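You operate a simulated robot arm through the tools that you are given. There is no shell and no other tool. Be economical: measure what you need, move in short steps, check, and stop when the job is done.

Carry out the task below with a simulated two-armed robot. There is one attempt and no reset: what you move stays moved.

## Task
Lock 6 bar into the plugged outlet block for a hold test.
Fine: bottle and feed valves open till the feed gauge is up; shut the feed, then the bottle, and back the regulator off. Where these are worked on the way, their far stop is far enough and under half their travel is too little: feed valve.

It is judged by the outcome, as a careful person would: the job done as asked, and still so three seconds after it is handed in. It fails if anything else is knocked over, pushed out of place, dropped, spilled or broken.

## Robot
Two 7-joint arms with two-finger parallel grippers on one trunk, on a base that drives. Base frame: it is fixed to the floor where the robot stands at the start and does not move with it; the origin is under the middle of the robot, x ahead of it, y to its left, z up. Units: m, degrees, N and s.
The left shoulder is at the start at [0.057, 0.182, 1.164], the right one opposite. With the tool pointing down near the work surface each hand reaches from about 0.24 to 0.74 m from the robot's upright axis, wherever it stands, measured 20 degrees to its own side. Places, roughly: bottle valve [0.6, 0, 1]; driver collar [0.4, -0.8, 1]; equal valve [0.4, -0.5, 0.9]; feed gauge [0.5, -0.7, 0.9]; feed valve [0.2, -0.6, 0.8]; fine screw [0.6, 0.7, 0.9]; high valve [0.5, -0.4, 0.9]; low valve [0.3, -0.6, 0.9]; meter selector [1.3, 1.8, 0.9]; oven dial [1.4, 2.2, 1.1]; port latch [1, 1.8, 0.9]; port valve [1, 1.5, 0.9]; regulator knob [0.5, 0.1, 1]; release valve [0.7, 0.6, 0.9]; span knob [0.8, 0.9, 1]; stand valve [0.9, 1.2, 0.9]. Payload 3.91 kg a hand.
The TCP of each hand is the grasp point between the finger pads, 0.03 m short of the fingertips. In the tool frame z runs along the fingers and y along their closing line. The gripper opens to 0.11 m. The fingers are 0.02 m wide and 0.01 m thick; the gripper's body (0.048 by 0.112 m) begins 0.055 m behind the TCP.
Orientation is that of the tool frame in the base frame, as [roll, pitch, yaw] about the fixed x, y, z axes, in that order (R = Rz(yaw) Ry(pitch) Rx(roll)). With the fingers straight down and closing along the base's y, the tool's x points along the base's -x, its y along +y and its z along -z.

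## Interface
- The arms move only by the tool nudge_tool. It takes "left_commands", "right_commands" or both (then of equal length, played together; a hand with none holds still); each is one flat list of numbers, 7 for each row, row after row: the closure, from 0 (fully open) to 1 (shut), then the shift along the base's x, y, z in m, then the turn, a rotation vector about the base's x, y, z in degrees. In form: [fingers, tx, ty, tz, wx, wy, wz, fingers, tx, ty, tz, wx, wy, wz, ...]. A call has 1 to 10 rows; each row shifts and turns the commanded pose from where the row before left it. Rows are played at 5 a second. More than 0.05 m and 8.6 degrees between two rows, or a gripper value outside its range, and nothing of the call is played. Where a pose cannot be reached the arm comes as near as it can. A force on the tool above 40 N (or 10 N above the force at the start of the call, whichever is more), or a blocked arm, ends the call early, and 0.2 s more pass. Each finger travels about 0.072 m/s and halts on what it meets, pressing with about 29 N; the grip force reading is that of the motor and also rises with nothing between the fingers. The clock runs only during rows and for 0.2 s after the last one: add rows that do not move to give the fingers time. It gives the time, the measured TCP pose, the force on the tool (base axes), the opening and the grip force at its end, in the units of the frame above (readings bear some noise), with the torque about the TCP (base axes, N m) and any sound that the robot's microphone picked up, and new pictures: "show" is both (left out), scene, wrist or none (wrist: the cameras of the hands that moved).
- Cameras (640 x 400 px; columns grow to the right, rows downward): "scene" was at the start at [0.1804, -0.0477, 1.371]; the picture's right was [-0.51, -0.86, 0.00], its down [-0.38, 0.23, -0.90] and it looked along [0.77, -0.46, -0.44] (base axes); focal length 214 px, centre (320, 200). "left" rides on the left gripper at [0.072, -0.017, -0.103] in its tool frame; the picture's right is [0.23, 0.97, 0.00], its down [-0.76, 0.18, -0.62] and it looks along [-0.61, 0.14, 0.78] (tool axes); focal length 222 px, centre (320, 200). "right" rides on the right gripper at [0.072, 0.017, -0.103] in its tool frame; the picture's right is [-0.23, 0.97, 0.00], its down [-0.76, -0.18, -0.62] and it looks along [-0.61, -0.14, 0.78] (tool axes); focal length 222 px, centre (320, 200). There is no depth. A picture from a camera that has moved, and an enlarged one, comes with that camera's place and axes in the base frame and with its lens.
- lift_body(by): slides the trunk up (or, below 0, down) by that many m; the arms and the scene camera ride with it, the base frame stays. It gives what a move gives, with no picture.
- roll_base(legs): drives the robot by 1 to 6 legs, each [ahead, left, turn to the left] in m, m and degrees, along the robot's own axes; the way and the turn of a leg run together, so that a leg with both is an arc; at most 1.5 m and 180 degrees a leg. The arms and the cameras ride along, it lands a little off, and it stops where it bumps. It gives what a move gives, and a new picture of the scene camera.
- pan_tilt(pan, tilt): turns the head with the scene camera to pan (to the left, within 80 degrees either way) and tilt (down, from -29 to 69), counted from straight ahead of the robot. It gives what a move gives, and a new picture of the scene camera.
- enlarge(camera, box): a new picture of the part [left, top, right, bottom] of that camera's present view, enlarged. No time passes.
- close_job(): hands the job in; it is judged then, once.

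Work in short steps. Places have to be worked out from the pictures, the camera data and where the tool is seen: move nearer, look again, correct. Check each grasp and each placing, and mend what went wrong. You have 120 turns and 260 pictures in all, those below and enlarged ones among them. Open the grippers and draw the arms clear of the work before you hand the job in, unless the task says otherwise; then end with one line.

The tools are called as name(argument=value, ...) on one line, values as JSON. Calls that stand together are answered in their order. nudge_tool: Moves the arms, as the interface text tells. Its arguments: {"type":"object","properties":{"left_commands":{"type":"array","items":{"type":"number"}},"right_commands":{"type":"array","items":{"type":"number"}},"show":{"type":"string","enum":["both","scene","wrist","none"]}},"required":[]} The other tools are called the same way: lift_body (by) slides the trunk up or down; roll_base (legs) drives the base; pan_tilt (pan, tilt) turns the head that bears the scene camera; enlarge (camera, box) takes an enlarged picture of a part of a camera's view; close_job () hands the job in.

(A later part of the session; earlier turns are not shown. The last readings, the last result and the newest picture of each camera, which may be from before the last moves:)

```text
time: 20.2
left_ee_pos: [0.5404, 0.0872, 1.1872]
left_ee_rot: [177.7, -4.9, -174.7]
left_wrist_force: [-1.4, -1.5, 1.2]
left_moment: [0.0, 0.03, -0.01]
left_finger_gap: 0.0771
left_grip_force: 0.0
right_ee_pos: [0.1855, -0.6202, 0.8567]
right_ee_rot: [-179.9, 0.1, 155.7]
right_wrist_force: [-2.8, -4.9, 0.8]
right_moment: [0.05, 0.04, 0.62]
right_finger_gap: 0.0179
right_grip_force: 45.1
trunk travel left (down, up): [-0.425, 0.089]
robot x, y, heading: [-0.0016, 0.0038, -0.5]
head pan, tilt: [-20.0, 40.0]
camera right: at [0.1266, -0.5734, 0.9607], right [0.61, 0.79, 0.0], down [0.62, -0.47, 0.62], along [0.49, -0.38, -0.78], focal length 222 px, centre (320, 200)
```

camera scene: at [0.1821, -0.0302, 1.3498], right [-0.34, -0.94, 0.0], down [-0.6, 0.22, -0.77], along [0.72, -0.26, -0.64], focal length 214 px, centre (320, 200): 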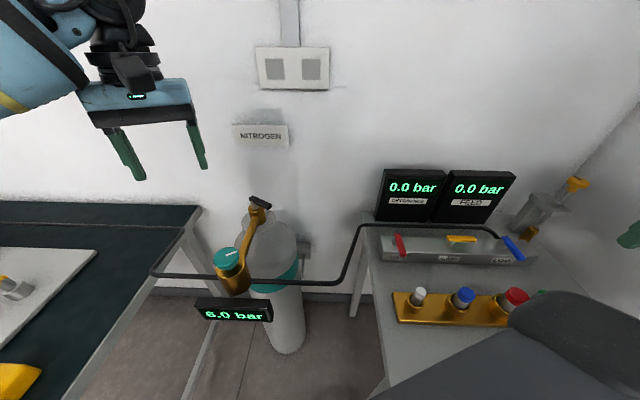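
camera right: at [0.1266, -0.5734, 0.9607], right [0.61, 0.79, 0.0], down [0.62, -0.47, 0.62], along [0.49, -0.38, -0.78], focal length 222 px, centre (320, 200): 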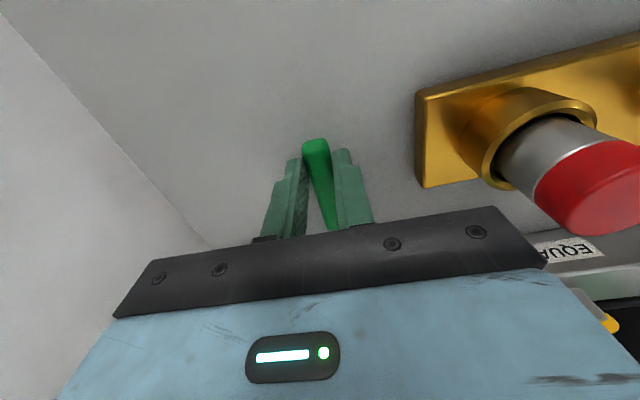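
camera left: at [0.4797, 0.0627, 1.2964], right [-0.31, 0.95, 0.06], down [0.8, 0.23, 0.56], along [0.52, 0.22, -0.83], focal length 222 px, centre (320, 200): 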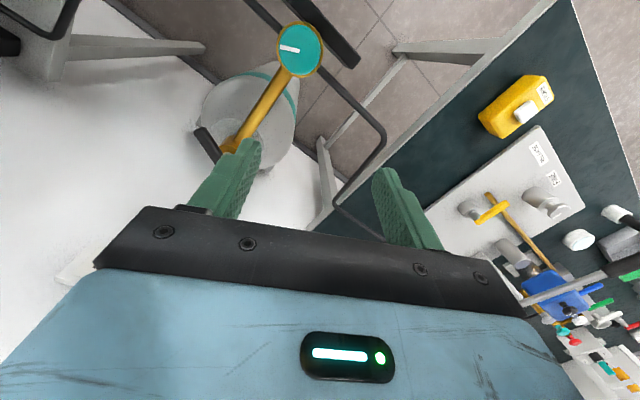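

Gripped. I turn the feed lever counter-clockwise, first 24°, and check both the force and the gauges.

nudge_tool(right_commands=[0.9, -0.0019, -0.0054, 0, 0, 0, 8, 0.9, -0.0011, -0.0056, 0, 0, 0, 8, 0.9, -0.0003, -0.0057, 0, 0, 0, 8, 0.9, 0, 0, 0, 0, 0, 0])

```text
time: 20.7
left_ee_pos: [0.5392, 0.0876, 1.1865]
left_ee_rot: [177.7, -4.9, -174.9]
left_wrist_force: [-0.1, 0.0, -0.6]
left_moment: [-0.01, 0.02, -0.01]
left_finger_gap: 0.0771
left_grip_force: 0.1
right_ee_pos: [0.1845, -0.6248, 0.8549]
right_ee_rot: [-179.0, -0.2, 163.8]
right_wrist_force: [-7.3, 0.5, 8.5]
right_moment: [0.22, -1.27, -0.01]
right_finger_gap: 0.0179
right_grip_force: 45.4
right hand out of reach, approached as far as the arm can: row 2
trunk travel left (down, up): [-0.425, 0.089]
robot x, y, heading: [-0.0024, -0.0025, -0.2]
head pan, tilt: [-20.0, 40.0]
stopped in row 2 (right hand): the force on the tool passed its limit at 60 N (the readings are from after the stop); the commanded pose is now the measured one
camera scene: at [0.1806, -0.0307, 1.3501], right [-0.35, -0.94, 0.0], down [-0.6, 0.22, -0.77], along [0.72, -0.27, -0.64], focal length 214 px, centre (320, 200)
camera right: at [0.1205, -0.5858, 0.9596], right [0.49, 0.87, -0.02], down [0.69, -0.37, 0.62], along [0.54, -0.32, -0.78], focal length 222 px, centre (320, 200)
```

scene: 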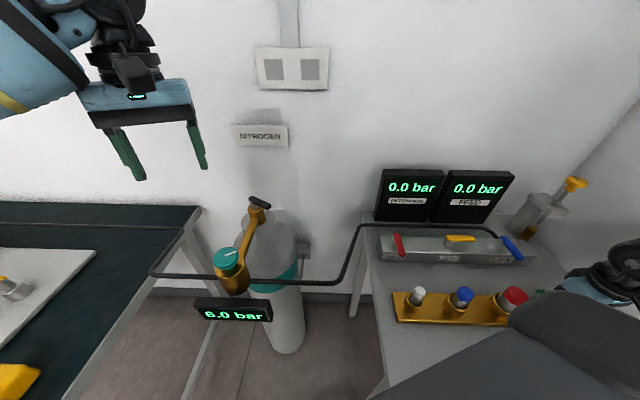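
right: 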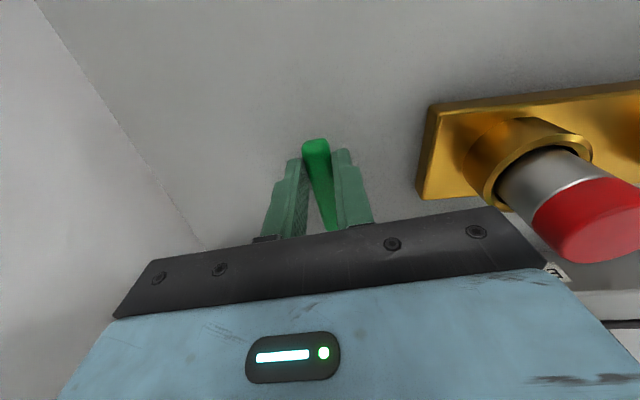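

The right wrist hit its own turning limit here after about 8°, so gripping won't work from this stance. I'll release, lift, and use the closed fingers as a peg to push the lever instead (tool yaw free). Release and lift first.

nudge_tool(right_commands=[0.4, 0, 0, 0, 0, 0, 0, 0.4, 0, 0, 0, 0, 0, 0, 0.4, 0, 0, 0.04, 0, 0, 0, 0.4, 0, 0, 0.04, 0, 0, 0, 0.4, 0, 0, 0.02, 0, 0, -8, 1, 0, 0, 0, 0, 0, -8, 1, 0, 0, 0, 0, 0, -8, 1, 0, 0, 0, 0, 0, -8, 1, 0.005, 0.012, 0, 0, 0, -8, 1, 0.006, 0.018, 0, 0, 0, -8], show="wrist")

```text
time: 22.9
left_ee_pos: [0.541, 0.0867, 1.1872]
left_ee_rot: [177.7, -5.1, -174.9]
left_wrist_force: [-0.9, 0.1, -0.1]
left_moment: [-0.04, -0.02, 0.0]
left_finger_gap: 0.077
left_grip_force: 0.0
right_ee_pos: [0.1965, -0.5932, 0.9545]
right_ee_rot: [-179.0, -0.3, 115.8]
right_wrist_force: [-0.6, 0.5, -0.8]
right_moment: [-0.02, 0.0, -0.01]
right_finger_gap: 0.0
right_grip_force: 29.3
trunk travel left (down, up): [-0.425, 0.089]
robot x, y, heading: [-0.0003, 0.0009, -0.1]
head pan, tilt: [-20.0, 40.0]
camera right: at [0.1821, -0.5202, 1.0587], right [0.98, 0.22, -0.02], down [0.18, -0.76, 0.62], along [0.12, -0.61, -0.78], focal length 222 px, centre (320, 200)
```

right: 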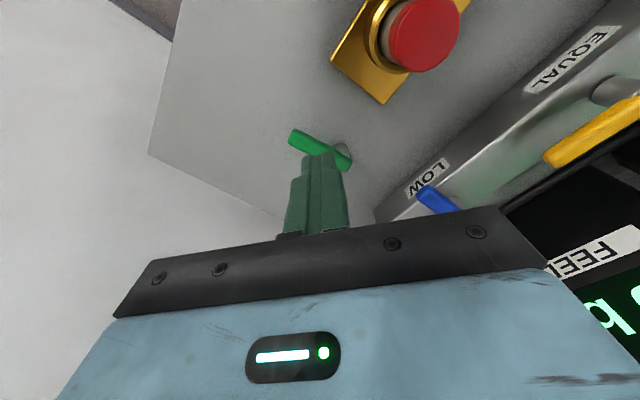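

The lever now points to 165° (pivot ≈ (0.223,−0.631)). I lower the closed fingers beside it on its robot-side (+y) flank.

nudge_tool(right_commands=[1, 0, 0.008, -0.03, 0, 0, 0, 1, 0, 0, -0.04, 0, 0, 0, 1, 0, 0, -0.03, 0, 0, 0, 1, 0, 0, 0, 0, 0, 0], show="wrist")

```text
time: 23.9
left_ee_pos: [0.5404, 0.0879, 1.1873]
left_ee_rot: [177.7, -5.1, -174.9]
left_wrist_force: [-0.1, 0.5, 0.3]
left_moment: [-0.02, 0.03, -0.03]
left_finger_gap: 0.0771
left_grip_force: 0.1
right_ee_pos: [0.1966, -0.5856, 0.8538]
right_ee_rot: [-179.1, -0.3, 115.9]
right_wrist_force: [-0.8, 0.5, 1.1]
right_moment: [-0.01, -0.01, 0.02]
right_finger_gap: 0.0003
right_grip_force: 28.9
trunk travel left (down, up): [-0.425, 0.089]
robot x, y, heading: [-0.0021, 0.0007, -0.3]
head pan, tilt: [-20.0, 40.0]
camera right: at [0.1815, -0.5121, 0.9591], right [0.97, 0.22, -0.02], down [0.18, -0.76, 0.62], along [0.13, -0.61, -0.78], focal length 222 px, centre (320, 200)
```

right: 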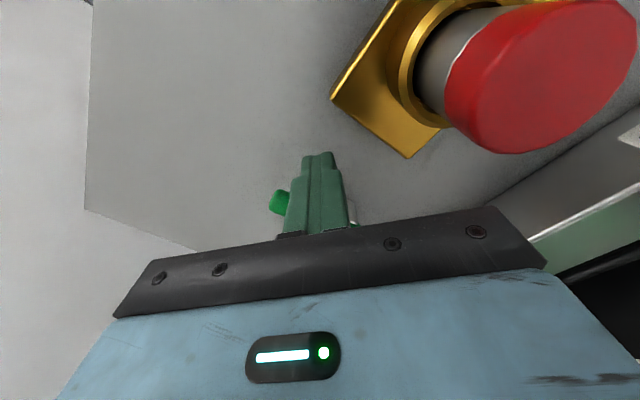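

I push the lever counter-clockwise along its arc, in part first.

nudge_tool(right_commands=[1, -0.0113, -0.0126, 0, 0, 0, 0, 1, -0.0042, -0.0056, 0, 0, 0, 0, 1, -0.0034, -0.0061, 0, 0, 0, 0, 1, -0.0025, -0.0065, 0, 0, 0, 0, 1, 0, 0, 0, 0, 0, 0])

```text
time: 25.1
left_ee_pos: [0.5404, 0.0859, 1.1861]
left_ee_rot: [177.7, -5.1, -174.8]
left_wrist_force: [-1.1, 0.5, -0.3]
left_moment: [0.02, 0.04, 0.02]
left_finger_gap: 0.0769
left_grip_force: 0.0
right_ee_pos: [0.1745, -0.6169, 0.8539]
right_ee_rot: [-179.1, -0.3, 115.9]
right_wrist_force: [0.3, 0.6, -0.2]
right_moment: [-0.03, -0.01, 0.02]
right_finger_gap: 0.0
right_grip_force: 29.1
trunk travel left (down, up): [-0.425, 0.089]
robot x, y, heading: [-0.0032, 0.0001, -0.3]
head pan, tilt: [-20.0, 40.0]
camera scene: at [0.1815, -0.0308, 1.3499], right [-0.35, -0.94, 0.0], down [-0.6, 0.22, -0.77], along [0.72, -0.27, -0.64], focal length 214 px, centre (320, 200)
camera right: at [0.16, -0.5439, 0.9592], right [0.98, 0.22, -0.02], down [0.18, -0.76, 0.62], along [0.12, -0.61, -0.78], focal length 222 px, centre (320, 200)
```

scene: 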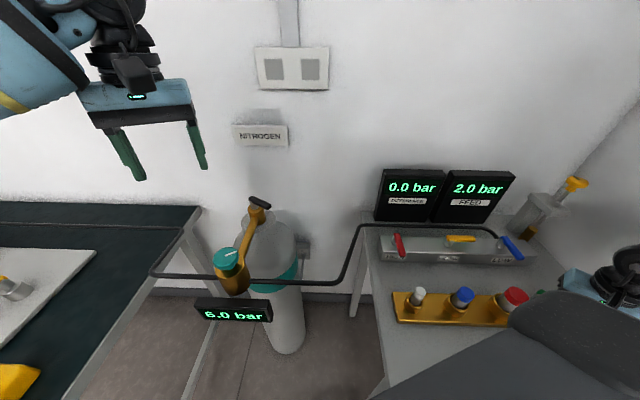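
right: 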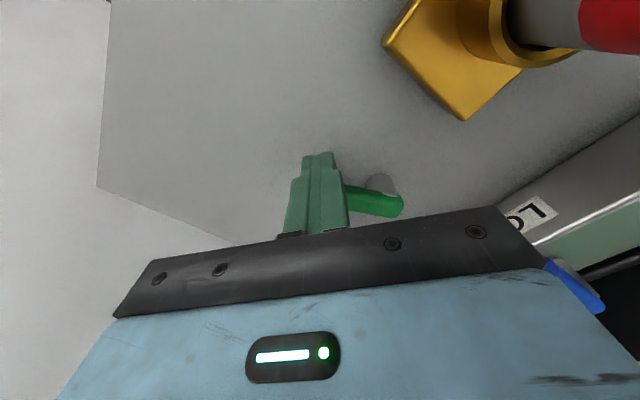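

Feed gauge reads 2.0 bar and rising. I keep pushing to the far stop.

nudge_tool(right_commands=[1, -0.0016, -0.0068, 0, 0, 0, 0, 1, -0.0006, -0.0069, 0, 0, 0, 0, 1, 0.0004, -0.007, 0, 0, 0, 0, 1, 0.0013, -0.0068, 0, 0, 0, 0, 1, 0.0023, -0.0066, 0, 0, 0, 0, 1, 0, 0, 0, 0, 0, 0])

```text
time: 26.5
left_ee_pos: [0.54, 0.089, 1.1878]
left_ee_rot: [177.7, -5.1, -174.9]
left_wrist_force: [0.2, 1.0, -0.6]
left_moment: [0.02, -0.02, -0.01]
left_finger_gap: 0.0771
left_grip_force: 0.1
right_ee_pos: [0.1773, -0.6513, 0.8536]
right_ee_rot: [-179.0, -0.3, 115.8]
right_wrist_force: [-0.2, 0.0, -0.2]
right_moment: [0.03, 0.0, 0.03]
right_finger_gap: 0.0
right_grip_force: 29.2
trunk travel left (down, up): [-0.425, 0.089]
robot x, y, heading: [-0.0001, -0.0027, -0.3]
head pan, tilt: [-20.0, 40.0]
camera scene: at [0.1814, -0.0308, 1.3499], right [-0.35, -0.94, 0.0], down [-0.6, 0.22, -0.77], along [0.72, -0.27, -0.64], focal length 214 px, centre (320, 200)
camera right: at [0.1621, -0.5778, 0.9584], right [0.97, 0.22, -0.02], down [0.18, -0.76, 0.62], along [0.12, -0.61, -0.78], focal length 222 px, centre (320, 200)
```

scene: 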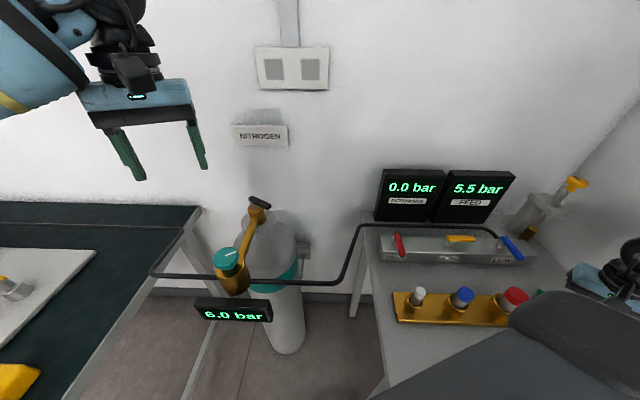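
right: 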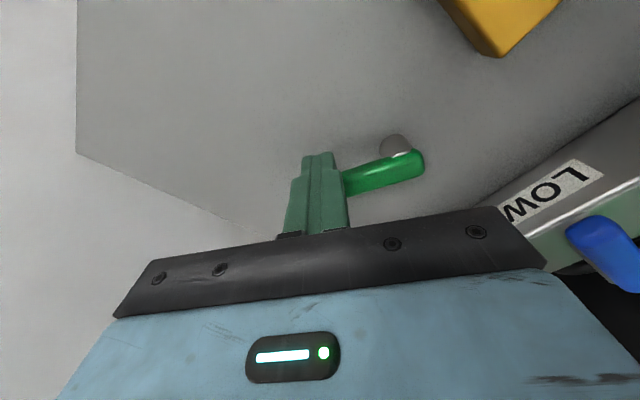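

Feed is at 5.5 and rising; no stop felt yet. I push on a bit further.

nudge_tool(right_commands=[1, 0.0031, -0.0063, 0, 0, 0, 0, 1, 0.004, -0.0057, 0, 0, 0, 0, 1, 0.0048, -0.0051, 0, 0, 0, 0, 1, 0.0054, -0.0044, 0, 0, 0, 0, 1, 0, 0, 0, 0, 0, 0])

```text
time: 27.7
left_ee_pos: [0.5403, 0.0875, 1.1878]
left_ee_rot: [177.8, -4.9, -174.8]
left_wrist_force: [-0.6, -0.2, 0.4]
left_moment: [0.03, -0.02, 0.01]
left_finger_gap: 0.0769
left_grip_force: 0.1
right_ee_pos: [0.1928, -0.671, 0.8546]
right_ee_rot: [-179.1, -0.5, 115.9]
right_wrist_force: [-8.2, 8.4, -0.2]
right_moment: [0.19, 0.15, 0.05]
right_finger_gap: 0.0002
right_grip_force: 28.9
trunk travel left (down, up): [-0.425, 0.089]
robot x, y, heading: [-0.0046, -0.0009, -0.5]
head pan, tilt: [-20.0, 40.0]
camera scene: at [0.1805, -0.0297, 1.35], right [-0.35, -0.94, 0.0], down [-0.6, 0.22, -0.77], along [0.72, -0.27, -0.64], focal length 214 px, centre (320, 200)
camera right: at [0.1784, -0.5979, 0.9589], right [0.97, 0.22, -0.02], down [0.19, -0.76, 0.62], along [0.12, -0.61, -0.78], focal length 222 px, centre (320, 200)
```

scene: 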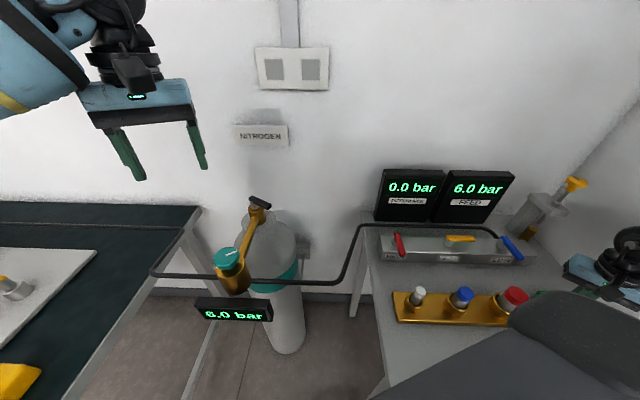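
right: 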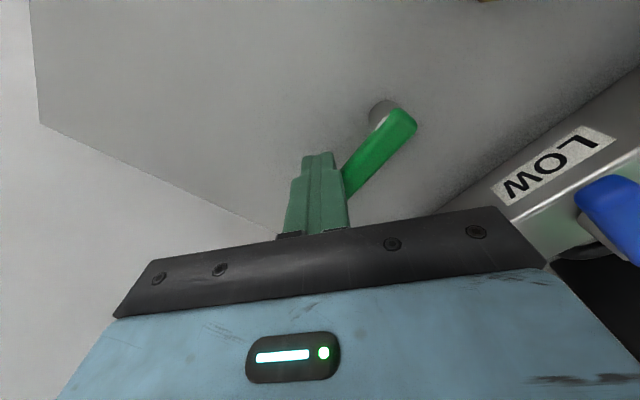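

Feed is 6.0 bar and force begins to build. One more small push to confirm the stop.

nudge_tool(right_commands=[1, 0.006, -0.004, 0, 0, 0, 0, 1, 0.006, -0.003, 0, 0, 0, 0, 1, 0, 0, 0, 0, 0, 0], show="wrist")

enlarge(camera="scene", box=[360, 150, 560, 275])

```text
time: 28.3
left_ee_pos: [0.541, 0.0878, 1.1882]
left_ee_rot: [177.8, -4.8, -175.0]
left_wrist_force: [0.0, 0.5, 0.6]
left_moment: [-0.01, 0.03, 0.02]
left_finger_gap: 0.0769
left_grip_force: 0.2
right_ee_pos: [0.1933, -0.6717, 0.8525]
right_ee_rot: [-178.2, -1.6, 115.7]
right_wrist_force: [-12.2, 10.6, 13.4]
right_moment: [0.11, 0.09, 0.05]
right_finger_gap: 0.0
right_grip_force: 29.0
trunk travel left (down, up): [-0.425, 0.089]
robot x, y, heading: [-0.0031, -0.0007, -0.5]
head pan, tilt: [-20.0, 40.0]
stopped in row 2 (right hand): the force on the tool passed its limit at 44 N (the readings are from after the stop); the commanded pose is now the measured one
camera right: at [0.181, -0.6, 0.9586], right [0.98, 0.22, -0.04], down [0.2, -0.77, 0.61], along [0.1, -0.6, -0.79], focal length 222 px, centre (320, 200)
```

right: 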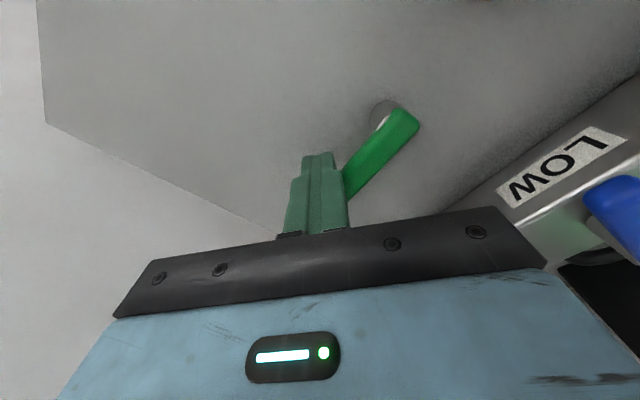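

```text
3.20 times, centred on (460, 212) of scene
camera zoom: at [0.18, -0.0291, 1.3503], right [-0.35, -0.94, 0.0], down [-0.6, 0.22, -0.77], along [0.72, -0.27, -0.64], focal length 686 px, centre (-128, 160)
```

zoom: 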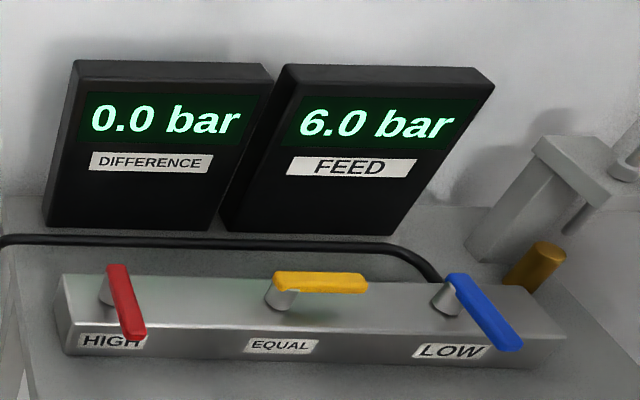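

The lever is hard at its far stop and the feed gauge reads 6.0 bar. Now I lift the peg, turn it, and put it on the other flank of the lever for closing.

nudge_tool(right_commands=[1, -0.007, 0.005, 0, 0, 0, 0, 1, 0, 0, 0.04, 0, 0, 0, 1, 0, 0, 0.04, 0, 0, 8, 1, 0, 0, 0, 0, 0, 8, 1, 0.01, -0.006, 0, 0, 0, 8, 1, 0.015, -0.008, 0, 0, 0, 8, 1, 0.016, -0.009, 0, 0, 0, 6, 1, 0, 0, 0, 0, 0, 0], show="wrist")

```text
time: 30.1
left_ee_pos: [0.5405, 0.0877, 1.1866]
left_ee_rot: [177.7, -5.0, -174.9]
left_wrist_force: [0.0, 0.7, -0.2]
left_moment: [-0.04, 0.01, -0.01]
left_finger_gap: 0.0769
left_grip_force: 0.0
right_ee_pos: [0.2308, -0.6919, 0.9328]
right_ee_rot: [-178.2, -1.4, 153.9]
right_wrist_force: [1.1, 0.3, 1.2]
right_moment: [-0.01, 0.0, -0.01]
right_finger_gap: 0.0
right_grip_force: 28.6
trunk travel left (down, up): [-0.425, 0.089]
robot x, y, heading: [0.0036, 0.0007, -0.3]
head pan, tilt: [-20.0, 40.0]
camera right: at [0.1763, -0.6426, 1.0377], right [0.63, 0.77, -0.03], down [0.63, -0.48, 0.61], along [0.46, -0.41, -0.79], focal length 222 px, centre (320, 200)
```

right: 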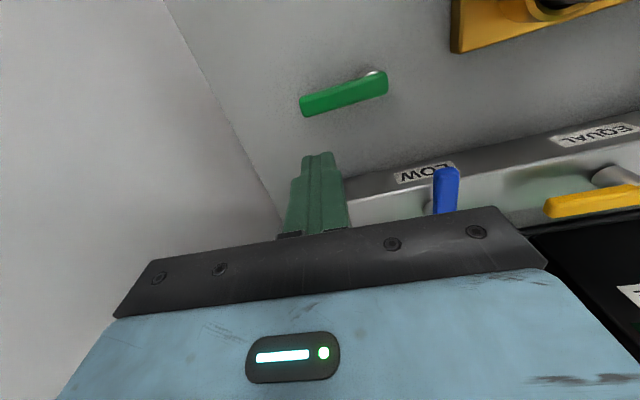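

The lever lies at 248°; the peg is 3 cm off its far flank. I lower beside it.

nudge_tool(right_commands=[1, 0.003, 0, -0.03, 0, 0, 0, 1, 0, 0, -0.03, 0, 0, 0, 1, 0, 0, -0.019, 0, 0, 0, 1, 0, 0, 0, 0, 0, 0], show="wrist")

```text
time: 31.1
left_ee_pos: [0.5417, 0.0869, 1.1864]
left_ee_rot: [177.7, -5.0, -175.1]
left_wrist_force: [0.5, 0.5, 0.5]
left_moment: [0.02, 0.0, 0.0]
left_finger_gap: 0.077
left_grip_force: 0.2
right_ee_pos: [0.2345, -0.6934, 0.8516]
right_ee_rot: [-178.5, -1.3, 153.8]
right_wrist_force: [0.3, -1.1, -0.2]
right_moment: [0.04, 0.0, 0.01]
right_finger_gap: 0.0
right_grip_force: 28.6
trunk travel left (down, up): [-0.425, 0.089]
robot x, y, heading: [0.0024, -0.0045, -0.3]
head pan, tilt: [-20.0, 40.0]
camera right: at [0.1792, -0.6426, 0.9578], right [0.63, 0.77, -0.03], down [0.63, -0.49, 0.61], along [0.46, -0.41, -0.79], focal length 222 px, centre (320, 200)
```

right: 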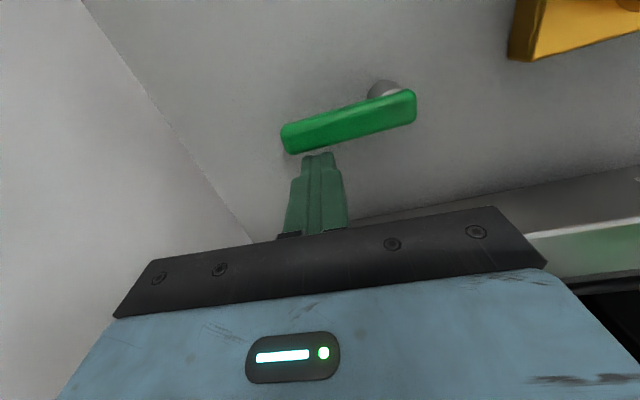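

The peg sits beside the lever. I sweep it clockwise along the arc back toward closed.

nudge_tool(right_commands=[1, -0.0105, 0.0059, 0, 0, 0, 0, 1, -0.0118, 0.001, 0, 0, 0, 0, 1, -0.0113, 0.0035, 0, 0, 0, 0, 1, -0.0103, 0.0057, 0, 0, 0, 0, 1, -0.0089, 0.0078, 0, 0, 0, 0, 1, -0.0071, 0.0094, 0, 0, 0, 0, 1, -0.005, 0.0107, 0, 0, 0, 0, 1, -0.0027, 0.0115, 0, 0, 0, 0, 1, 0, 0, 0, 0, 0, 0])

```text
time: 33.1
left_ee_pos: [0.5394, 0.0869, 1.1873]
left_ee_rot: [177.6, -5.0, -175.0]
left_wrist_force: [-0.5, -0.1, -0.5]
left_moment: [0.02, -0.01, 0.02]
left_finger_gap: 0.077
left_grip_force: 0.1
right_ee_pos: [0.1652, -0.6375, 0.8519]
right_ee_rot: [-178.4, -1.2, 153.7]
right_wrist_force: [-0.4, -0.2, 0.9]
right_moment: [0.02, 0.02, -0.06]
right_finger_gap: 0.0
right_grip_force: 29.3
trunk travel left (down, up): [-0.425, 0.089]
robot x, y, heading: [0.0013, 0.0003, -0.4]
head pan, tilt: [-20.0, 40.0]
camera scene: at [0.181, -0.0308, 1.3499], right [-0.35, -0.94, 0.0], down [-0.6, 0.22, -0.77], along [0.72, -0.27, -0.64], focal length 214 px, centre (320, 200)
camera right: at [0.1107, -0.5879, 0.9582], right [0.63, 0.77, -0.03], down [0.63, -0.49, 0.61], along [0.46, -0.41, -0.79], focal length 222 px, centre (320, 200)
```

scene: 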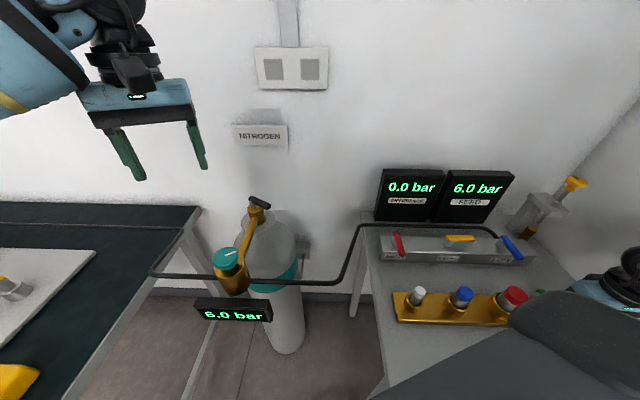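
right: 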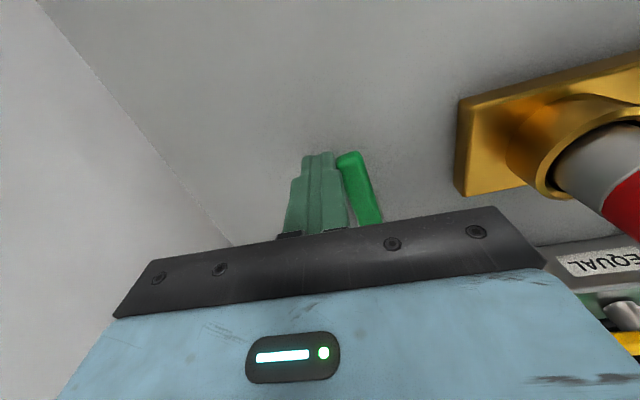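

Almost closed; feed still 6.0. I push on to the closed stop until force builds.

nudge_tool(right_commands=[1, -0.0004, 0.006, 0, 0, 0, 0, 1, 0.0002, 0.006, 0, 0, 0, 0, 1, 0.001, 0.006, 0, 0, 0, 0, 1, 0.002, 0.006, 0, 0, 0, 0, 1, 0.002, 0.005, 0, 0, 0, 0, 1, 0, 0, 0, 0, 0, 0])

```text
time: 34.0
left_ee_pos: [0.5404, 0.0843, 1.188]
left_ee_rot: [177.5, -5.1, -175.0]
left_wrist_force: [-0.7, 0.7, -0.9]
left_moment: [-0.02, 0.0, 0.0]
left_finger_gap: 0.0769
left_grip_force: 0.0
right_ee_pos: [0.1653, -0.6287, 0.854]
right_ee_rot: [-177.3, -0.7, 153.4]
right_wrist_force: [-1.4, -16.4, -10.9]
right_moment: [-0.43, 0.05, -0.04]
right_finger_gap: 0.0001
right_grip_force: 28.7
trunk travel left (down, up): [-0.425, 0.089]
robot x, y, heading: [0.0014, -0.0034, -0.3]
head pan, tilt: [-20.0, 40.0]
stopped in row 4 (right hand): the force on the tool passed its limit at 43 N (the readings are from after the stop); the commanded pose is now the measured one
camera scene: at [0.1814, -0.0335, 1.3496], right [-0.35, -0.94, 0.0], down [-0.6, 0.22, -0.77], along [0.72, -0.27, -0.64], focal length 214 px, centre (320, 200)
camera right: at [0.1109, -0.5776, 0.9584], right [0.64, 0.77, -0.05], down [0.62, -0.48, 0.62], along [0.45, -0.43, -0.78], focal length 222 px, centre (320, 200)
```

scene: 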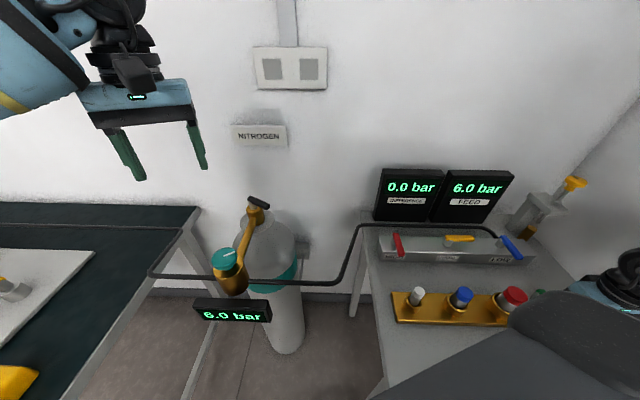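
right: 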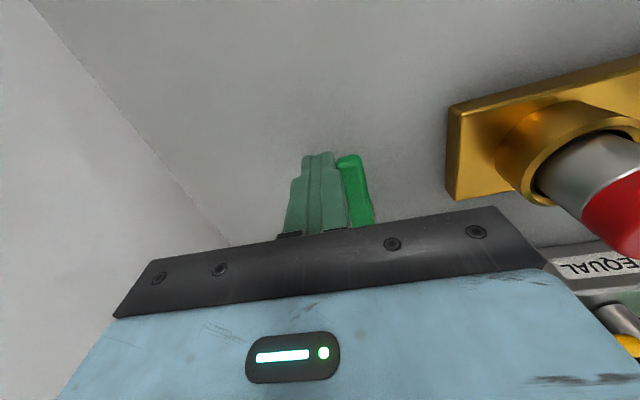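

The feed valve is hard shut and the feed gauge holds 6.0. I back the right hand off and up, while the left hand closes its fingers and goes beside the bottle lever as a peg.

nudge_tool(right_commands=[1, -0.004, -0.008, 0, 0, 0, 0, 1, 0, 0, 0.04, 0, 0, 0, 1, 0, 0, 0.04, 0, 0, 0, 1, 0, 0, 0.04, 0, 0, 0, 1, 0, 0.02, 0.04, 0, 0, 0, 1, 0, 0.03, 0.03, 0, 0, 0, 1, 0.01, 0.03, 0.03, 0, 0, 0, 1, 0, 0, 0, 0, 0, 0], left_commands=[1, 0.0133, -0.0272, -0.021, -1.9, -5.2, 0, 1, 0.0133, -0.0272, -0.021, 0, 0, 0, 1, 0.0133, -0.0272, -0.021, 0, 0, 0, 1, 0.0133, -0.0272, -0.021, 0, 0, 0, 1, 0.0133, -0.0272, -0.021, 0, 0, 0, 1, 0.0133, -0.0272, -0.021, 0, 0, 0, 1, 0, 0, 0, 0, 0, 0, 1, 0, 0, 0, 0, 0, 0])

```text
time: 36.0
left_ee_pos: [0.6406, -0.0054, 1.0738]
left_ee_rot: [-178.7, -0.3, -169.1]
left_wrist_force: [0.2, 0.6, 0.0]
left_moment: [-0.01, -0.02, -0.03]
left_finger_gap: 0.0
left_grip_force: 29.3
left hand out of reach, approached as far as the arm can: row 6
right_ee_pos: [0.1715, -0.5531, 1.0739]
right_ee_rot: [-177.5, -0.8, 153.5]
right_wrist_force: [-0.3, -0.2, -0.8]
right_moment: [-0.01, 0.01, 0.02]
right_finger_gap: 0.0001
right_grip_force: 29.2
trunk travel left (down, up): [-0.425, 0.089]
robot x, y, heading: [-0.0016, 0.0011, -0.2]
head pan, tilt: [-20.0, 40.0]
stopped in row 8 (left hand): the arm was blocked; the commanded pose is now the measured one
camera scene: at [0.1811, -0.0312, 1.3499], right [-0.35, -0.94, 0.0], down [-0.6, 0.22, -0.77], along [0.72, -0.27, -0.64], focal length 214 px, centre (320, 200)
camera right: at [0.1167, -0.5013, 1.18], right [0.64, 0.77, -0.05], down [0.62, -0.48, 0.62], along [0.46, -0.42, -0.78], focal length 222 px, centre (320, 200)
camera left: at [0.5727, -0.0327, 1.178], right [-0.41, 0.91, -0.02], down [0.71, 0.33, 0.62], along [0.57, 0.24, -0.79], focal length 222 px, centre (320, 200)
```

scene: 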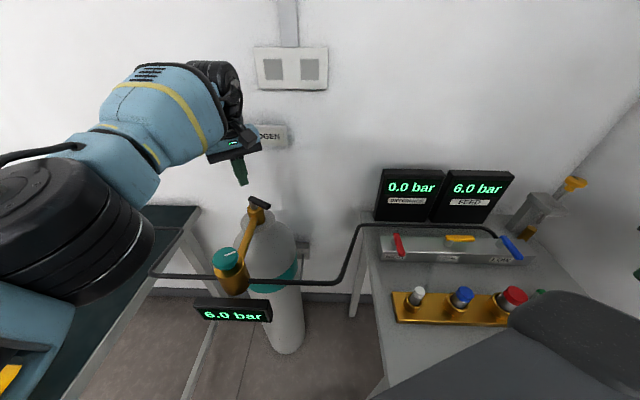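
right: 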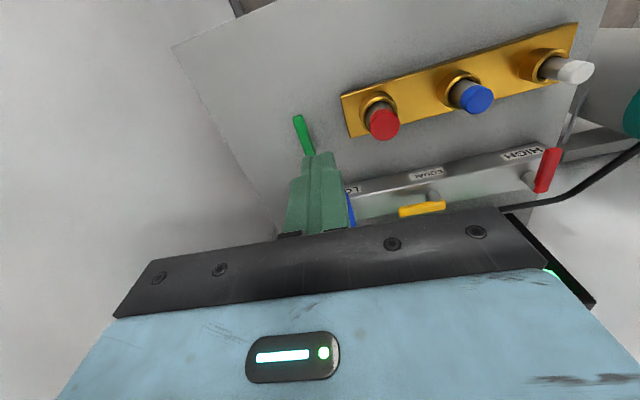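
left: 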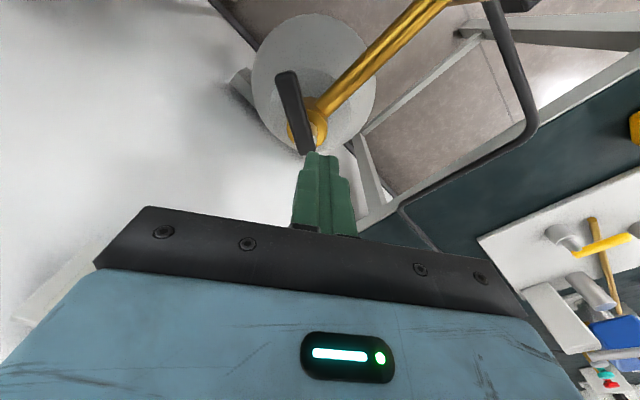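

The left arm ran into a limit at that yaw. I turn the tool clockwise while moving to the −y side of the lever, still above it.

nudge_tool(left_commands=[1, -0.01, 0.0, 0.01, 0, 0, -8, 1, -0.005, -0.01, 0, 0, 0, -8, 1, 0, -0.015, 0, 0, 0, -8, 1, 0, -0.015, 0, 0, 0, -8, 1, 0, -0.02, 0, 0, 0, -4, 1, 0, 0, 0, 0, 0, 0], show="wrist")

```text
time: 37.4
left_ee_pos: [0.6136, -0.0441, 1.0826]
left_ee_rot: [-178.9, 0.0, 154.3]
left_wrist_force: [0.4, 1.0, 0.5]
left_moment: [0.0, 0.01, -0.03]
left_finger_gap: 0.0002
left_grip_force: 29.3
left hand out of reach, approached as far as the arm can: row 4, 5
right_ee_pos: [0.1714, -0.5523, 1.0755]
right_ee_rot: [-177.5, -0.8, 153.4]
right_wrist_force: [-0.5, 0.0, 0.5]
right_moment: [0.0, -0.03, -0.02]
right_finger_gap: 0.0
right_grip_force: 29.1
trunk travel left (down, up): [-0.425, 0.089]
robot x, y, heading: [0.0, -0.0002, -0.1]
head pan, tilt: [-20.0, 40.0]
camera left: at [0.5414, -0.0263, 1.1879], right [0.21, 0.98, -0.02], down [0.77, -0.16, 0.62], along [0.6, -0.15, -0.79], focal length 222 px, centre (320, 200)
```

left: 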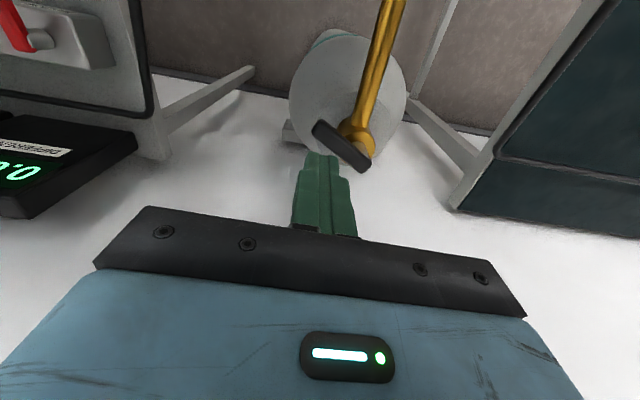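

The left arm cannot reach further right from this stance. I tuck both hands in, then turn the base about 20° to the right so the bottle is in the left arm's comfortable zone.

nudge_tool(right_commands=[1, 0.0186, 0.0357, 0.0186, 0, 0, 3, 1, 0.0186, 0.0357, 0.0186, 0, 0, 3, 1, 0.0186, 0.0357, 0.0186, 0, 0, 3, 1, 0.0186, 0.0357, 0.0186, 0, 0, 3, 1, 0.0186, 0.0357, 0.0186, 0, 0, 3, 1, 0.0186, 0.0357, 0.0186, 0, 0, 3, 1, 0.0186, 0.0357, 0.0186, 0, 0, 3, 1, 0, 0, 0, 0, 0, 0], left_commands=[1, -0.0157, 0.0186, 0.017, 0, 0, 3, 1, -0.0157, 0.0186, 0.017, 0, 0, 3, 1, -0.0157, 0.0186, 0.017, 0, 0, 3, 1, -0.0157, 0.0186, 0.017, 0, 0, 3, 1, -0.0157, 0.0186, 0.017, 0, 0, 3, 1, -0.0157, 0.0186, 0.017, 0, 0, 3, 1, -0.0157, 0.0186, 0.017, 0, 0, 3, 1, 0, 0, 0, 0, 0, 0], show="none")

roll_base(legs=[[0, 0, -10], [0, 0, -10]])

```text
time: 39.1
left_ee_pos: [0.5015, 0.085, 1.2033]
left_ee_rot: [-178.8, -0.1, 175.5]
left_wrist_force: [1.4, 0.0, -0.4]
left_moment: [0.01, 0.01, -0.01]
left_finger_gap: 0.0
left_grip_force: 28.9
right_ee_pos: [0.3011, -0.3023, 1.2047]
right_ee_rot: [-177.6, -0.9, 174.5]
right_wrist_force: [0.1, 0.0, -0.2]
right_moment: [0.05, -0.01, 0.0]
right_finger_gap: 0.0
right_grip_force: 29.5
trunk travel left (down, up): [-0.425, 0.089]
robot x, y, heading: [-0.001, 0.0016, -0.6]
head pan, tilt: [-20.0, 40.0]
```

```text
time: 40.9
left_ee_pos: [0.5011, -0.0917, 1.2023]
left_ee_rot: [-178.8, -0.1, 155.6]
left_wrist_force: [0.4, -0.2, 0.7]
left_moment: [0.0, 0.02, -0.02]
left_finger_gap: 0.0
left_grip_force: 28.6
right_ee_pos: [0.179, -0.3869, 1.2042]
right_ee_rot: [-177.5, -0.8, 154.5]
right_wrist_force: [-0.3, 0.3, 1.4]
right_moment: [-0.01, 0.0, -0.02]
right_finger_gap: 0.0
right_grip_force: 28.9
trunk travel left (down, up): [-0.425, 0.089]
robot x, y, heading: [0.0024, 0.0002, -20.5]
head pan, tilt: [-20.0, 40.0]
camera scene: at [0.1597, -0.0919, 1.3499], right [-0.65, -0.76, 0.0], down [-0.49, 0.42, -0.77], along [0.58, -0.5, -0.64], focal length 214 px, centre (320, 200)
```

scene: 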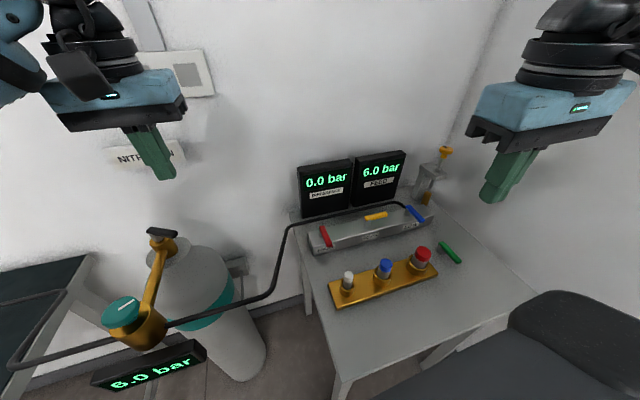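

Good view now; gauges still 6.0. The bottle lever points at about 223° with pivot ≈(0.651,−0.016). I bring the left peg to (0.640,−0.070) above, then look.

nudge_tool(left_commands=[1, 0.028, 0.0044, -0.025, 0, 0, 0, 1, 0.028, 0.0044, -0.025, 0, 0, 0, 1, 0.028, 0.0044, -0.03, 0, 0, 0, 1, 0.028, 0.0044, -0.035, 0, 0, 0, 1, 0.027, 0.0044, -0.037, 0, 0, 0, 1, 0, 0, 0, 0, 0, 0])

```text
time: 42.3
left_ee_pos: [0.6402, -0.0689, 1.0486]
left_ee_rot: [-178.9, -0.1, 155.6]
left_wrist_force: [0.1, 1.3, 0.4]
left_moment: [0.0, 0.0, 0.05]
left_finger_gap: 0.0
left_grip_force: 28.9
right_ee_pos: [0.1796, -0.3859, 1.2053]
right_ee_rot: [-177.6, -0.7, 154.4]
right_wrist_force: [-0.2, 0.0, -0.2]
right_moment: [0.03, -0.01, 0.01]
right_finger_gap: 0.0
right_grip_force: 29.2
trunk travel left (down, up): [-0.425, 0.089]
robot x, y, heading: [-0.0019, -0.0008, -20.5]
head pan, tilt: [-20.0, 40.0]
camera scene: at [0.1592, -0.0918, 1.35], right [-0.65, -0.76, 0.0], down [-0.49, 0.42, -0.77], along [0.58, -0.5, -0.64], focal length 214 px, centre (320, 200)
camera left: at [0.5687, -0.0519, 1.1543], right [0.2, 0.98, -0.02], down [0.77, -0.14, 0.62], along [0.6, -0.14, -0.79], focal length 222 px, centre (320, 200)
```

scene: 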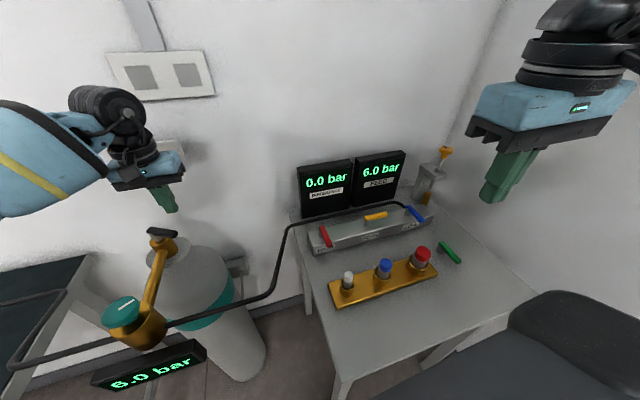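
left: 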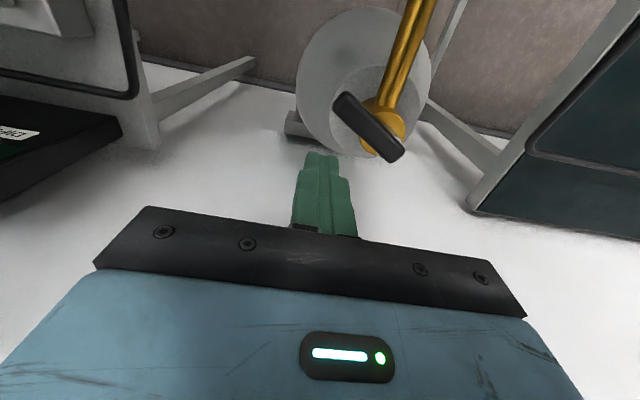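

Peg is 3.3 cm off the lever's flank at a good radius. I lower it to lever height.

nudge_tool(left_commands=[1, 0, 0, -0.03, 0, 0, 0, 1, 0, 0, -0.024, 0, 0, 0, 1, 0, 0, 0, 0, 0, 0], show="wrist")

```text
time: 43.1
left_ee_pos: [0.6419, -0.0709, 0.9944]
left_ee_rot: [-178.8, -0.1, 155.5]
left_wrist_force: [0.7, -0.4, -0.7]
left_moment: [0.04, 0.02, 0.0]
left_finger_gap: 0.0
left_grip_force: 29.1
right_ee_pos: [0.1794, -0.3872, 1.2048]
right_ee_rot: [-177.5, -0.8, 154.4]
right_wrist_force: [0.5, -0.4, -1.0]
right_moment: [-0.02, -0.01, -0.03]
right_finger_gap: 0.0001
right_grip_force: 29.0
trunk travel left (down, up): [-0.425, 0.089]
robot x, y, heading: [0.0044, 0.0002, -20.1]
head pan, tilt: [-20.0, 40.0]
camera left: at [0.569, -0.0528, 1.0995], right [0.2, 0.98, -0.02], down [0.77, -0.14, 0.62], along [0.6, -0.14, -0.79], focal length 222 px, centre (320, 200)
```

left: 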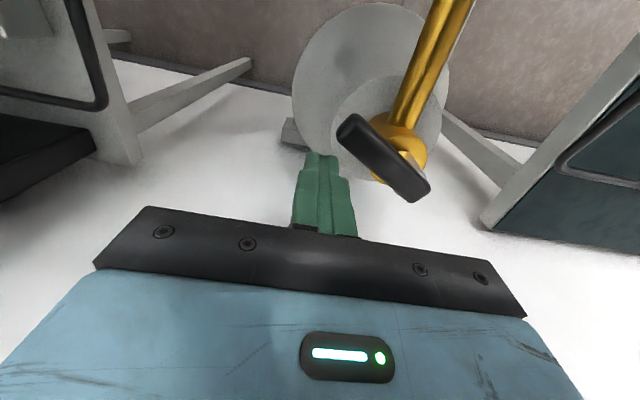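

I sweep the peg clockwise to shut the bottle valve, to the stop.

nudge_tool(left_commands=[1, -0.0118, 0.01, 0.003, 0, 0, 0, 1, -0.0089, 0.0055, 0, 0, 0, 0, 1, -0.0075, 0.0073, 0, 0, 0, 0, 1, -0.0058, 0.0086, 0, 0, 0, 0, 1, -0.004, 0.0097, 0, 0, 0, 0, 1, -0.0016, 0.0086, 0, 0, 0, 0, 1, -0.0003, 0.0052, 0, 0, 0, 0, 1, 0.0005, 0.005, 0, 0, 0, 0, 1, 0.001, 0.005, 0, 0, 0, 0, 1, 0.001, 0.004, 0, 0, 0, 0])

```text
time: 45.3
left_ee_pos: [0.6018, -0.0094, 0.9996]
left_ee_rot: [-178.6, -0.1, 155.1]
left_wrist_force: [-3.9, -32.4, -4.7]
left_moment: [-0.5, 0.02, 0.01]
left_finger_gap: 0.0002
left_grip_force: 28.7
right_ee_pos: [0.1785, -0.3921, 1.2042]
right_ee_rot: [-177.7, -0.9, 154.4]
right_wrist_force: [0.3, -0.3, 0.0]
right_moment: [-0.02, 0.0, 0.01]
right_finger_gap: 0.0
right_grip_force: 29.5
trunk travel left (down, up): [-0.425, 0.089]
robot x, y, heading: [-0.0019, -0.0031, -20.3]
head pan, tilt: [-20.0, 40.0]
camera scene: at [0.1594, -0.0969, 1.3495], right [-0.65, -0.76, 0.0], down [-0.49, 0.42, -0.76], along [0.58, -0.5, -0.64], focal length 214 px, centre (320, 200)
camera left: at [0.53, 0.0091, 1.1034], right [0.2, 0.98, -0.02], down [0.77, -0.15, 0.62], along [0.6, -0.14, -0.79], focal length 222 px, centre (320, 200)
```

scene: 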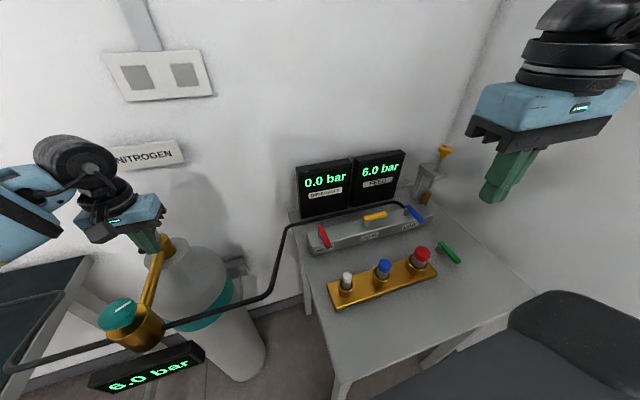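
left: 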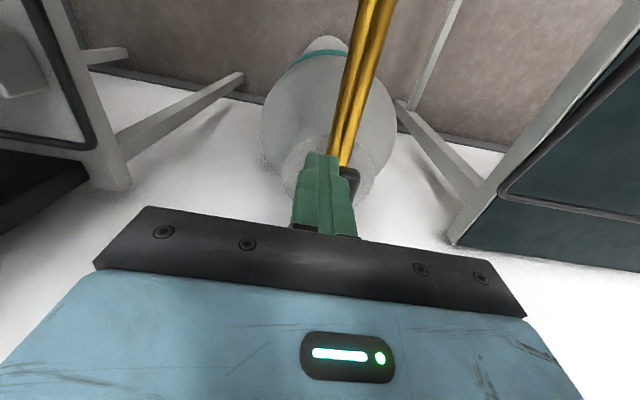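

The bottle valve is shut on its stop; feed still 6.0. I back off, lift, and move the left hand over the regulator knob, triangulated at (0.502, 0.062), top z≈0.97.

nudge_tool(left_commands=[1, -0.004, -0.009, 0, 0, 0, 0, 1, 0, 0, 0.04, 0, 0, 0, 1, 0, 0, 0.045, 0, 0, 0, 0.3, -0.024, 0.0196, 0, 0, 0, -6, 0.3, -0.024, 0.0196, 0, 0, 0, -6, 0.3, -0.024, 0.0196, 0, 0, 0, -6, 0.3, -0.024, 0.0196, 0, 0, 0, -6, 0.3, 0, 0, 0, 0, 0, 0])

```text
time: 47.1
left_ee_pos: [0.5045, 0.0695, 1.0829]
left_ee_rot: [-178.8, -0.1, 131.5]
left_wrist_force: [0.0, 0.7, 0.0]
left_moment: [0.02, -0.01, 0.0]
left_finger_gap: 0.0769
left_grip_force: 0.0
right_ee_pos: [0.1794, -0.3886, 1.2044]
right_ee_rot: [-177.6, -0.8, 154.5]
right_wrist_force: [-0.1, -0.2, 0.3]
right_moment: [0.04, 0.02, 0.01]
right_finger_gap: 0.0
right_grip_force: 29.0
trunk travel left (down, up): [-0.425, 0.089]
robot x, y, heading: [-0.0004, -0.0, -20.4]
head pan, tilt: [-20.0, 40.0]
camera scene: at [0.1601, -0.0924, 1.3498], right [-0.65, -0.76, 0.0], down [-0.49, 0.42, -0.77], along [0.58, -0.5, -0.64], focal length 214 px, centre (320, 200)
camera left: at [0.4452, 0.1135, 1.1881], right [0.58, 0.82, -0.02], down [0.65, -0.44, 0.62], along [0.49, -0.37, -0.79], focal length 222 px, centre (320, 200)
```

scene: 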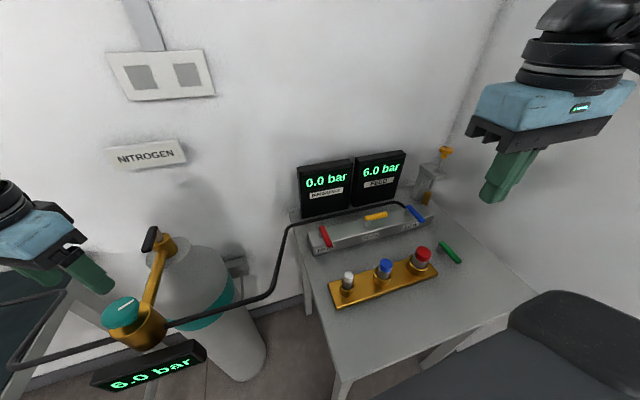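
left: 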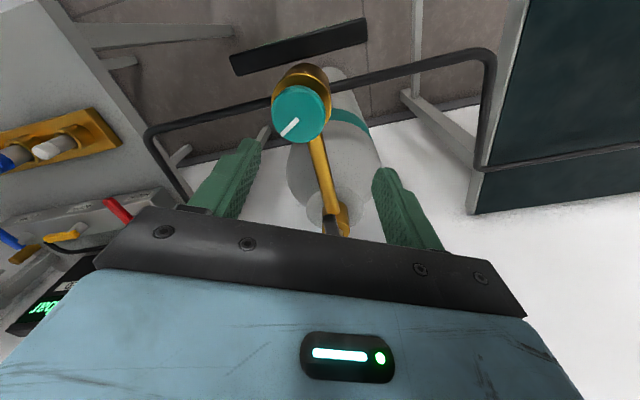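

Combining rays, the knob centre is about (0.485, 0.058), top z≈0.987, ⌀≈5 cm. I go closer and look again.

nudge_tool(left_commands=[0.2, -0.01, -0.006, -0.02, 0, 0, -6, 0.2, -0.0095, -0.0055, -0.013, 0, 0, -6, 0.2, 0, 0, 0, 0, 0, 0], show="wrist")

enlarge(camera="left", box=[200, 40, 440, 240])

enlarge(camera="scene", box=[50, 220, 250, 400])

```text
time: 47.9
left_ee_pos: [0.4837, 0.0563, 1.0503]
left_ee_rot: [-178.7, -0.1, 119.6]
left_wrist_force: [-0.1, 0.6, -0.1]
left_moment: [-0.01, 0.0, 0.01]
left_finger_gap: 0.0879
left_grip_force: 0.2
right_ee_pos: [0.179, -0.3867, 1.2046]
right_ee_rot: [-177.6, -0.8, 154.5]
right_wrist_force: [-0.3, -0.6, -0.7]
right_moment: [0.02, -0.01, 0.0]
right_finger_gap: 0.0002
right_grip_force: 29.1
trunk travel left (down, up): [-0.425, 0.089]
robot x, y, heading: [0.0032, -0.0005, -20.2]
head pan, tilt: [-20.0, 40.0]
camera left: at [0.4351, 0.1132, 1.1548], right [0.74, 0.68, -0.02], down [0.54, -0.57, 0.62], along [0.41, -0.47, -0.79], focal length 222 px, centre (320, 200)
```

left: 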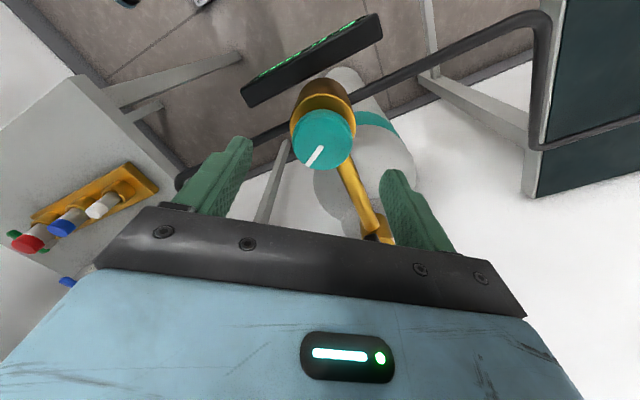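

```text
2.00 times, centred on (320, 140) of left
camera zoom: at [0.4351, 0.1132, 1.1548], right [0.74, 0.68, -0.02], down [0.54, -0.57, 0.62], along [0.41, -0.47, -0.79], focal length 444 px, centre (320, 320)
```

zoom: 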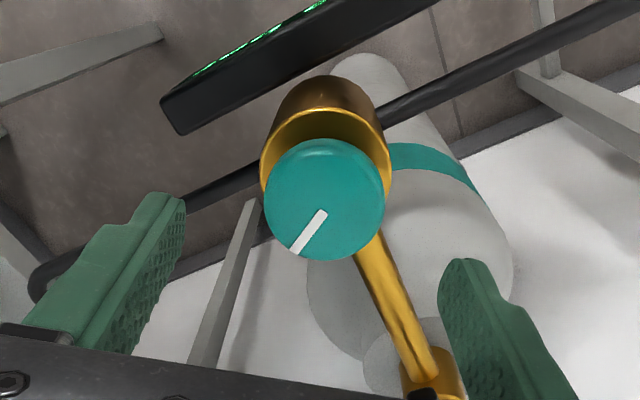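

```text
2.22 times, centred on (150, 310) of scene
camera zoom: at [0.1598, -0.0917, 1.3499], right [-0.65, -0.76, 0.0], down [-0.49, 0.42, -0.77], along [0.58, -0.5, -0.64], focal length 477 px, centre (698, -44)
```

zoom: 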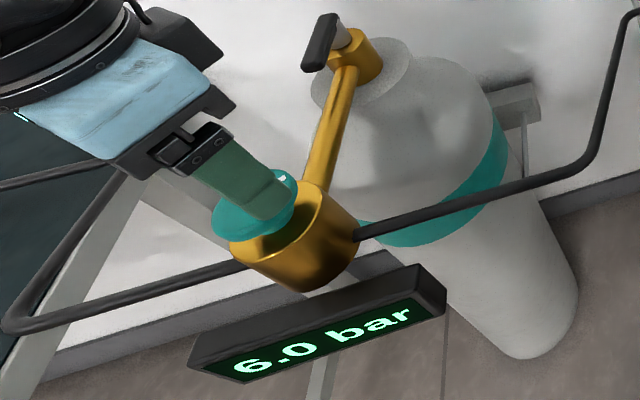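

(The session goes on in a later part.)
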